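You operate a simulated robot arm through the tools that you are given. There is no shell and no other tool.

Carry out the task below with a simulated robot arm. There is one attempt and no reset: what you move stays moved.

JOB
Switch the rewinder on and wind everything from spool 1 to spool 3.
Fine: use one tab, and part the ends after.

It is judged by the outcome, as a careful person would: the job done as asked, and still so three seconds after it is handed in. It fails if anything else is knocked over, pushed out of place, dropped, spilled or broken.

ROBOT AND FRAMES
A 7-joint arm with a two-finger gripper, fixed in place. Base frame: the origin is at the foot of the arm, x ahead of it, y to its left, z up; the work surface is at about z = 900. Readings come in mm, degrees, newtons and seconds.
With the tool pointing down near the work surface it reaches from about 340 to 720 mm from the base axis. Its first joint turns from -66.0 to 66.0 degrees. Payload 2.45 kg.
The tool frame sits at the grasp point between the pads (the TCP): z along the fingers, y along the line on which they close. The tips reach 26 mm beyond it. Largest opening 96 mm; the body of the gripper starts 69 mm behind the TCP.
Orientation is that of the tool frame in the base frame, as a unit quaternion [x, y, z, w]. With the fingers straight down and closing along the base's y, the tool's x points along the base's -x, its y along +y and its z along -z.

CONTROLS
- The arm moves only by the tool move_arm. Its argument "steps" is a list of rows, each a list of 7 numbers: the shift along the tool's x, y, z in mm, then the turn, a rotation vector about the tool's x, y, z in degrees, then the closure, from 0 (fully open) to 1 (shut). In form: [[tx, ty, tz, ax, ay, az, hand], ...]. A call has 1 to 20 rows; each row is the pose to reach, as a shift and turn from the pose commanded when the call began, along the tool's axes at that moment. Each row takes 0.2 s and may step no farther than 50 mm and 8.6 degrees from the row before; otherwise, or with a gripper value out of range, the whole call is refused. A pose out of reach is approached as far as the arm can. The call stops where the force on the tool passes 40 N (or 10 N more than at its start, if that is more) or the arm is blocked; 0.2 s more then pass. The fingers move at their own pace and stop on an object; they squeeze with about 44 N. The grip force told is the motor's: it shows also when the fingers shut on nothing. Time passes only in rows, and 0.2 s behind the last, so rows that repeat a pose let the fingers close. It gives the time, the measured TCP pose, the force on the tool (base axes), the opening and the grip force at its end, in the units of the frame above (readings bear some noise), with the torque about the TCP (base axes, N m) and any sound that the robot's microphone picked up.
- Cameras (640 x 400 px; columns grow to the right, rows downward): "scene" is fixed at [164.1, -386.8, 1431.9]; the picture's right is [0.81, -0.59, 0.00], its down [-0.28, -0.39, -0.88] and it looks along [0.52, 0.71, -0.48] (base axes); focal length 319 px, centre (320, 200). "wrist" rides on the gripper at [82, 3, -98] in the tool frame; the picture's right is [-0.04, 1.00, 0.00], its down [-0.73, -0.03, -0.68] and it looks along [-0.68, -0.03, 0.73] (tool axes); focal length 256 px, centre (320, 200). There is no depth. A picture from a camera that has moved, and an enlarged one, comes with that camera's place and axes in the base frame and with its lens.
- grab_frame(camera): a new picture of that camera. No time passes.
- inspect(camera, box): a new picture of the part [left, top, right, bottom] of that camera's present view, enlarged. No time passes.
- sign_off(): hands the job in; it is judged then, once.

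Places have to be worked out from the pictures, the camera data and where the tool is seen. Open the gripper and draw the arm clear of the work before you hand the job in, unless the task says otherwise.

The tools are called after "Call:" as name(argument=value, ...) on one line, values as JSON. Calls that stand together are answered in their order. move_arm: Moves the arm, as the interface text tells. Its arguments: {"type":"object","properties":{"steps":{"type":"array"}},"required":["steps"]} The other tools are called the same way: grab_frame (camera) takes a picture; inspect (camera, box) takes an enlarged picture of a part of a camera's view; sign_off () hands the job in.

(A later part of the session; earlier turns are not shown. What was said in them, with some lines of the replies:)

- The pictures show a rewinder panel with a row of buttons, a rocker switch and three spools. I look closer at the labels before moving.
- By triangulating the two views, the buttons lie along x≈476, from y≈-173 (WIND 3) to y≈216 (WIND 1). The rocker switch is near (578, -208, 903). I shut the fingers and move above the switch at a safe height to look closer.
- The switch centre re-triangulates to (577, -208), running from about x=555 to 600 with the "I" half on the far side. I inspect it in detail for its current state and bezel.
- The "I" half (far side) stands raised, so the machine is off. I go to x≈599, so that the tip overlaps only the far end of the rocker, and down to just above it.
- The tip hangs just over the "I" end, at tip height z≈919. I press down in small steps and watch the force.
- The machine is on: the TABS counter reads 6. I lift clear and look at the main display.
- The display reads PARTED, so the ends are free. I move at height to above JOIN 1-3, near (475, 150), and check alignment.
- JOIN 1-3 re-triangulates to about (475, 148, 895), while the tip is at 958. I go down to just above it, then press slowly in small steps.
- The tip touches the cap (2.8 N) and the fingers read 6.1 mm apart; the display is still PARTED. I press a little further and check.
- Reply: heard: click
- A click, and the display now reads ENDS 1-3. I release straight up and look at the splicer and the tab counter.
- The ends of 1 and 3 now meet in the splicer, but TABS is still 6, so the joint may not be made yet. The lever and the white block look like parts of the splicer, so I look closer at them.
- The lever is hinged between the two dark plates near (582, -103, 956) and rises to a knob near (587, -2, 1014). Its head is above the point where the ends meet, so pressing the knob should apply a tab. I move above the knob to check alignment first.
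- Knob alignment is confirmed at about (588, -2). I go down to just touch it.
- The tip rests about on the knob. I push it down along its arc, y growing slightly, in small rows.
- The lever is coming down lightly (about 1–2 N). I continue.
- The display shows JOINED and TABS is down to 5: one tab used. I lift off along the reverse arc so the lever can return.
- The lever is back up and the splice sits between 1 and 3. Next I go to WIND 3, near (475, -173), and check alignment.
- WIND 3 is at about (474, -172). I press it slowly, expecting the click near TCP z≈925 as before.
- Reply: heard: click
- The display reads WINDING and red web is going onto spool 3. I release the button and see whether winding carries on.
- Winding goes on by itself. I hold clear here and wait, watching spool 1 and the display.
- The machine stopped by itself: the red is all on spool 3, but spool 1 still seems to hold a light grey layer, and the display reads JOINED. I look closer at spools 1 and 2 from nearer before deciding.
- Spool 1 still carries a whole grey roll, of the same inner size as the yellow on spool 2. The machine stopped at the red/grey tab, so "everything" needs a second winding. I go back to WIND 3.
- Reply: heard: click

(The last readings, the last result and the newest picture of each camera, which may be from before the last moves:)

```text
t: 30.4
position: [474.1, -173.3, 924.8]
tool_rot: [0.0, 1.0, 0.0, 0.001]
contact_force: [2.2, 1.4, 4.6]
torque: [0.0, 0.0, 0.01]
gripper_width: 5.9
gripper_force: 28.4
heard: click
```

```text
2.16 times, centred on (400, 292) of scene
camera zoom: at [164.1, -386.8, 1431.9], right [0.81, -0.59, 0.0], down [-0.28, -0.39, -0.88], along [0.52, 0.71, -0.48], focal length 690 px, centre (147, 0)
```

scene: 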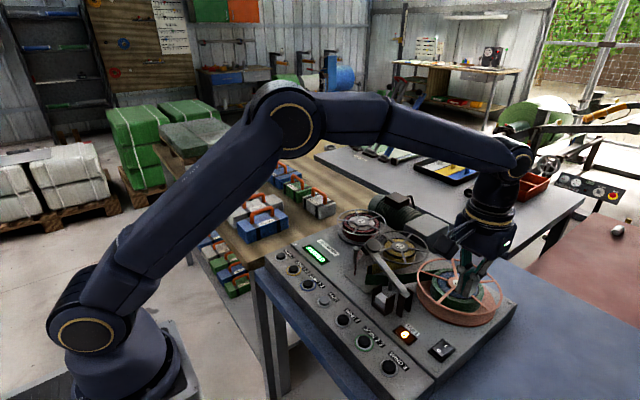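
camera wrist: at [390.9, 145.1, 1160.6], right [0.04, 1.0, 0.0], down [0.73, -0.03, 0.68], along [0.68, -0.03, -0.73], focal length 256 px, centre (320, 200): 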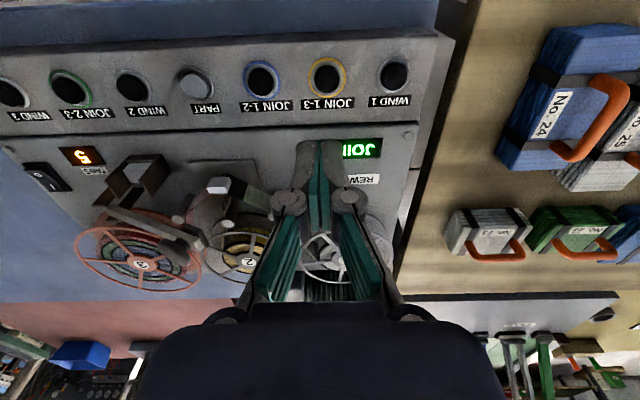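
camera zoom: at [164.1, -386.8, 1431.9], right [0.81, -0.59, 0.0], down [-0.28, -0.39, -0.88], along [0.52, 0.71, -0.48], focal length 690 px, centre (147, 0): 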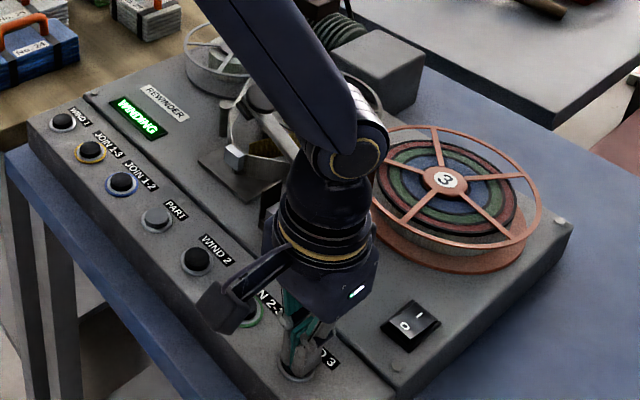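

It is WINDING again, with grey going onto spool 3. I release and wait.

Call:
move_arm(steps=[[0, 0, -10, 0, 0, 0, 1], [0, 0, -40, 0, 0, 0, 1], [0, 0, -60, 0, 0, 0, 1], [0, 0, -60, 0, 0, 0, 1], [0, 0, -60, 0, 0, 0, 1], [0, 0, -60, 0, 0, 0, 1], [0, 0, -60, 0, 0, 0, 1], [0, 0, -60, 0, 0, 0, 1], [0, 0, -60, 0, 0, 0, 1], [0, 0, -60, 0, 0, 0, 1], [0, 0, -60, 0, 0, 0, 1], [0, 0, -60, 0, 0, 0, 1], [0, 0, -60, 0, 0, 0, 1], [0, 0, -60, 0, 0, 0, 1], [0, 0, -60, 0, 0, 0, 1]])

Call:
inspect(camera="scene", box=[270, 200, 530, 385])

Call:
inspect(camera="scene", box=[300, 200, 400, 280])

```text
t: 33.6
position: [473.7, -173.6, 984.5]
tool_rot: [0.0, 1.0, -0.001, -0.001]
contact_force: [0.6, 0.2, 0.4]
torque: [0.01, 0.01, 0.02]
gripper_width: 0.0
gripper_force: 28.1
```

```text
2.16 times, centred on (400, 292) of scene
camera zoom: at [164.1, -386.8, 1431.9], right [0.81, -0.59, 0.0], down [-0.28, -0.39, -0.88], along [0.52, 0.71, -0.48], focal length 690 px, centre (147, 0)
```

zoom: 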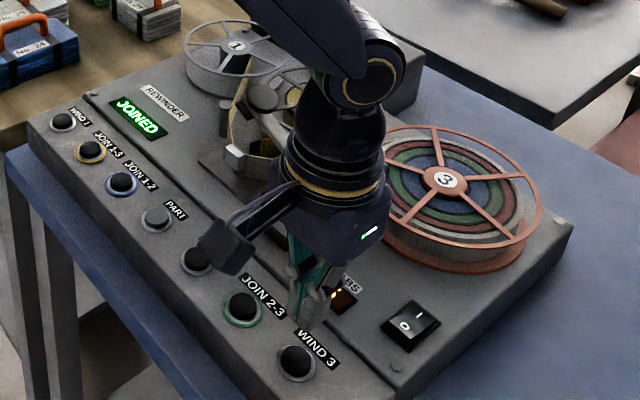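

```text
5.00 times, centred on (350, 240) of scene
camera zoom: at [164.1, -386.8, 1431.9], right [0.81, -0.59, 0.0], down [-0.28, -0.39, -0.88], along [0.52, 0.71, -0.48], focal length 1596 px, centre (170, 0)
```

zoom: 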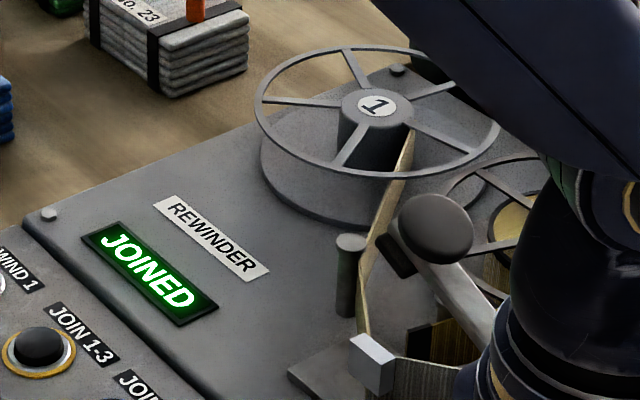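

Spool 1 is now a bare hub with only its beige leader, joined at the splicer. Everything is on spool 3, so I move over PART and check alignment.

Call:
move_arm(steps=[[0, 0, -25, 0, 0, 0, 1], [0, 40, -25, 0, 0, 0, 1], [0, 80, -25, 0, 0, 0, 1], [0, 120, -25, 0, 0, 0, 1], [0, 160, -25, 0, 0, 0, 1], [0, 191, -25, 0, 0, 0, 1], [0, 191, 0, 0, 0, 0, 1], [0, 191, 0, 0, 0, 0, 1]])

Call:
grab_frame(camera="wrist")

Call:
inspect(camera="scene", box=[270, 200, 530, 385])

```text
t: 35.4
position: [472.0, 17.3, 982.5]
tool_rot: [0.001, 1.0, 0.001, 0.0]
contact_force: [0.1, 0.1, -0.8]
torque: [-0.01, -0.01, 0.0]
gripper_width: 0.2
gripper_force: 28.6
```

```text
taken
camera wrist: at [392.1, 20.7, 1082.8], right [0.04, 1.0, 0.0], down [0.73, -0.03, 0.68], along [0.68, -0.03, -0.73], focal length 256 px, centre (320, 200)
```

wrist: 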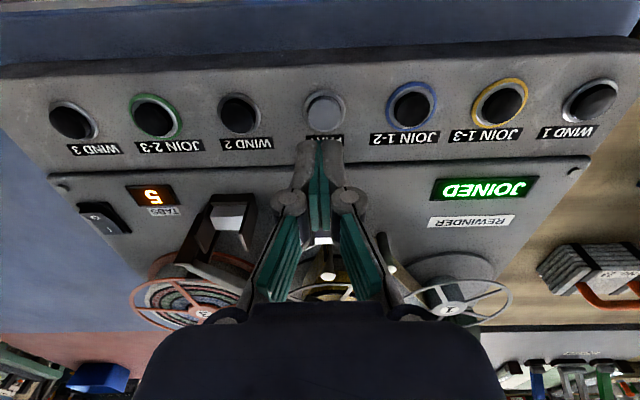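

```text
2.16 times, centred on (400, 292) of scene
camera zoom: at [164.1, -386.8, 1431.9], right [0.81, -0.59, 0.0], down [-0.28, -0.39, -0.88], along [0.52, 0.71, -0.48], focal length 690 px, centre (147, 0)
```

zoom: 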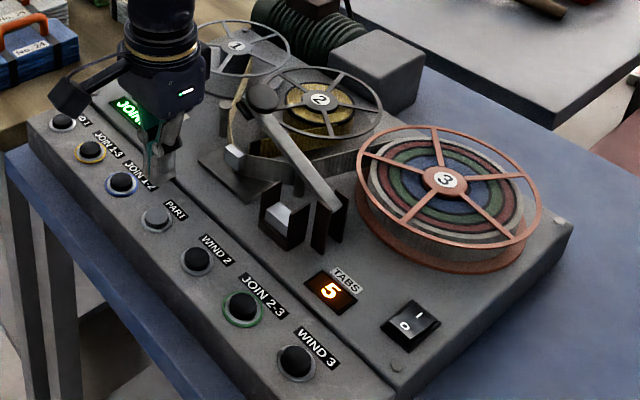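

PART is at about (473.5, 19). I press it slowly.

Call:
move_arm(steps=[[-1, 1.5, 25, 0, 0, 0, 1], [-1, 1.5, 44, 0, 0, 0, 1], [-1, 1.5, 50, 0, 0, 0, 1], [-1, 1.5, 54, 0, 0, 0, 1], [-1, 1.5, 56, 0, 0, 0, 1], [-1, 1.5, 58, 0, 0, 0, 1], [-1, 1.5, 59.5, 0, 0, 0, 1]])

Call:
inspect(camera="scene", box=[270, 200, 530, 385])

Call:
grab_frame(camera="wrist")

```text
t: 37.0
position: [475.5, 18.6, 923.5]
tool_rot: [0.0, 1.0, 0.0, 0.0]
contact_force: [-2.8, 2.7, 7.8]
torque: [0.05, 0.05, 0.01]
gripper_width: 6.2
gripper_force: 28.8
heard: click
```

```text
2.16 times, centred on (400, 292) of scene
camera zoom: at [163.9, -386.7, 1432.0], right [0.81, -0.59, 0.0], down [-0.28, -0.39, -0.88], along [0.52, 0.71, -0.48], focal length 690 px, centre (147, 0)
```

zoom: 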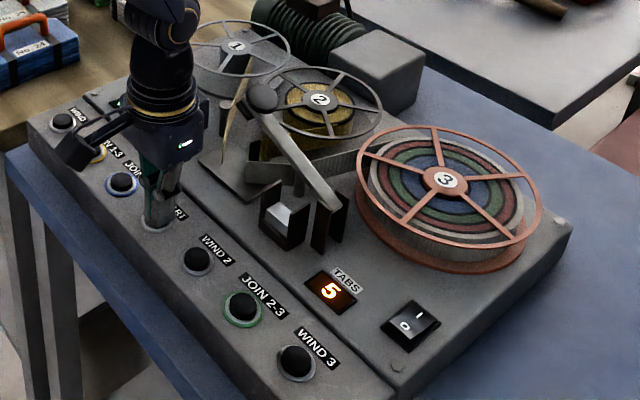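

```text
taken
camera wrist: at [394.6, 22.5, 1022.9], right [0.04, 1.0, 0.0], down [0.73, -0.03, 0.68], along [0.68, -0.03, -0.73], focal length 256 px, centre (320, 200)
```

wrist: 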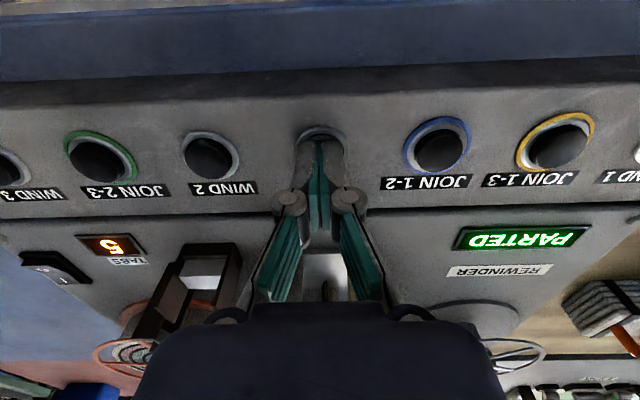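

The display reads PARTED and TABS is 5. I lift straight up, retreat towards the start pose and open the fingers well above the machine.

Call:
move_arm(steps=[[0, 0, -10, 0, 0, 0, 1], [0, 0, -50, 0, 0, 0, 1], [0, 0, -100, 0, 0, 0, 1], [0, 0, -150, 0, 0, 0, 1], [0, 0, -200, 0, 0, 0, 0.5], [0, 20, -245, 0, 0, 0, 0], [5, 40, -290, 0, 0, 0, 0], [10, 60, -335, 0, 0, 0, 0], [15, 69, -375, 0, 0, 0, 0], [15, 69, -375, 0, 0, 0, 0], [15, 69, -375, 0, 0, 0, 0], [15, 69, -375, 0, 0, 0, 0]])

Call:
grab_frame(camera="scene")

Call:
inspect(camera="scene", box=[270, 200, 530, 385])

Call:
inspect(camera="wrist", box=[120, 10, 440, 210])

```text
t: 39.6
position: [461.6, 92.5, 1301.8]
tool_rot: [0.0, 1.0, 0.0, -0.001]
contact_force: [-0.5, -0.3, 0.3]
torque: [0.0, 0.02, -0.01]
gripper_width: 96.3
gripper_force: 0.0
```

```text
taken
```

scene: 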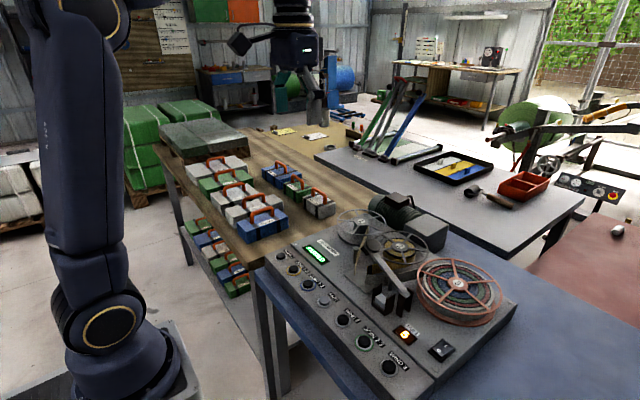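

```text
2.16 times, centred on (400, 292) of scene
camera zoom: at [164.1, -386.8, 1431.9], right [0.81, -0.59, 0.0], down [-0.28, -0.39, -0.88], along [0.52, 0.71, -0.48], focal length 690 px, centre (147, 0)
```

zoom: 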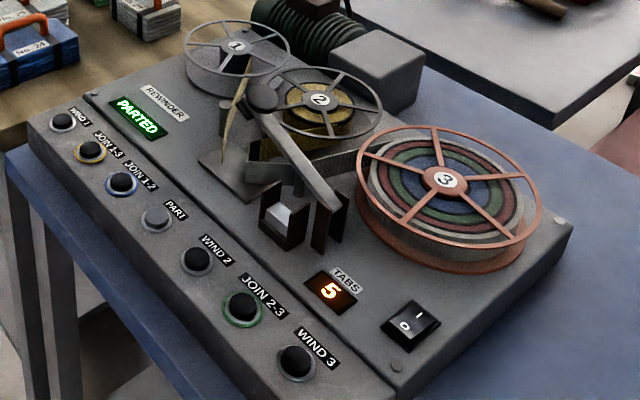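

```text
2.00 times, centred on (280, 110) of wrist
camera zoom: at [380.9, 95.2, 1401.0], right [0.04, 1.0, 0.0], down [0.73, -0.03, 0.68], along [0.68, -0.03, -0.73], focal length 512 px, centre (400, 380)
```

zoom: 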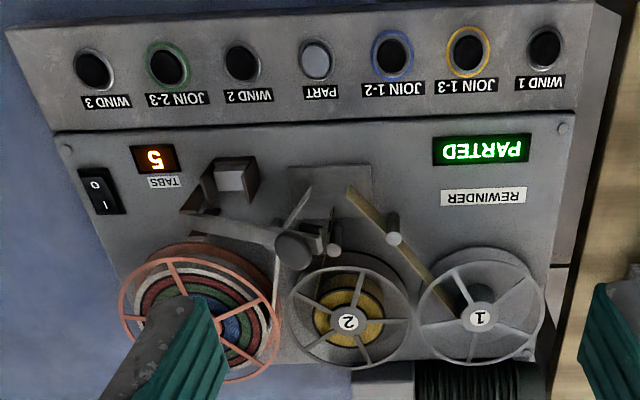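

The rewinder is on, spool 1 is empty apart from its leader, and spool 3 holds red and grey over its earlier rolls. The display reads PARTED, TABS is 5 and the lever is up. The arm is clear with the gripper open, so I hand the job in.

Call:
sign_off()

```text
The job is handed in.
```

The rewinder is on and everything from spool 1 is now on spool 3. I used one tab, so the counter went from 6 to 5, and the ends are parted.

- **Winding:** Spool 1 held a red roll and a grey roll. The machine stopped by itself after the red, so I pressed WIND 3 a second time to bring the grey across. Only spool 1's beige leader is left on its hub.
- **Joining:** JOIN 1-3 only brought the ends together. I then pressed the splicer lever once to apply the tab.
- **At hand-in:** The display read PARTED. The lever was back up, the arm was clear and the gripper was open. Nothing else looked disturbed in the last pictures.
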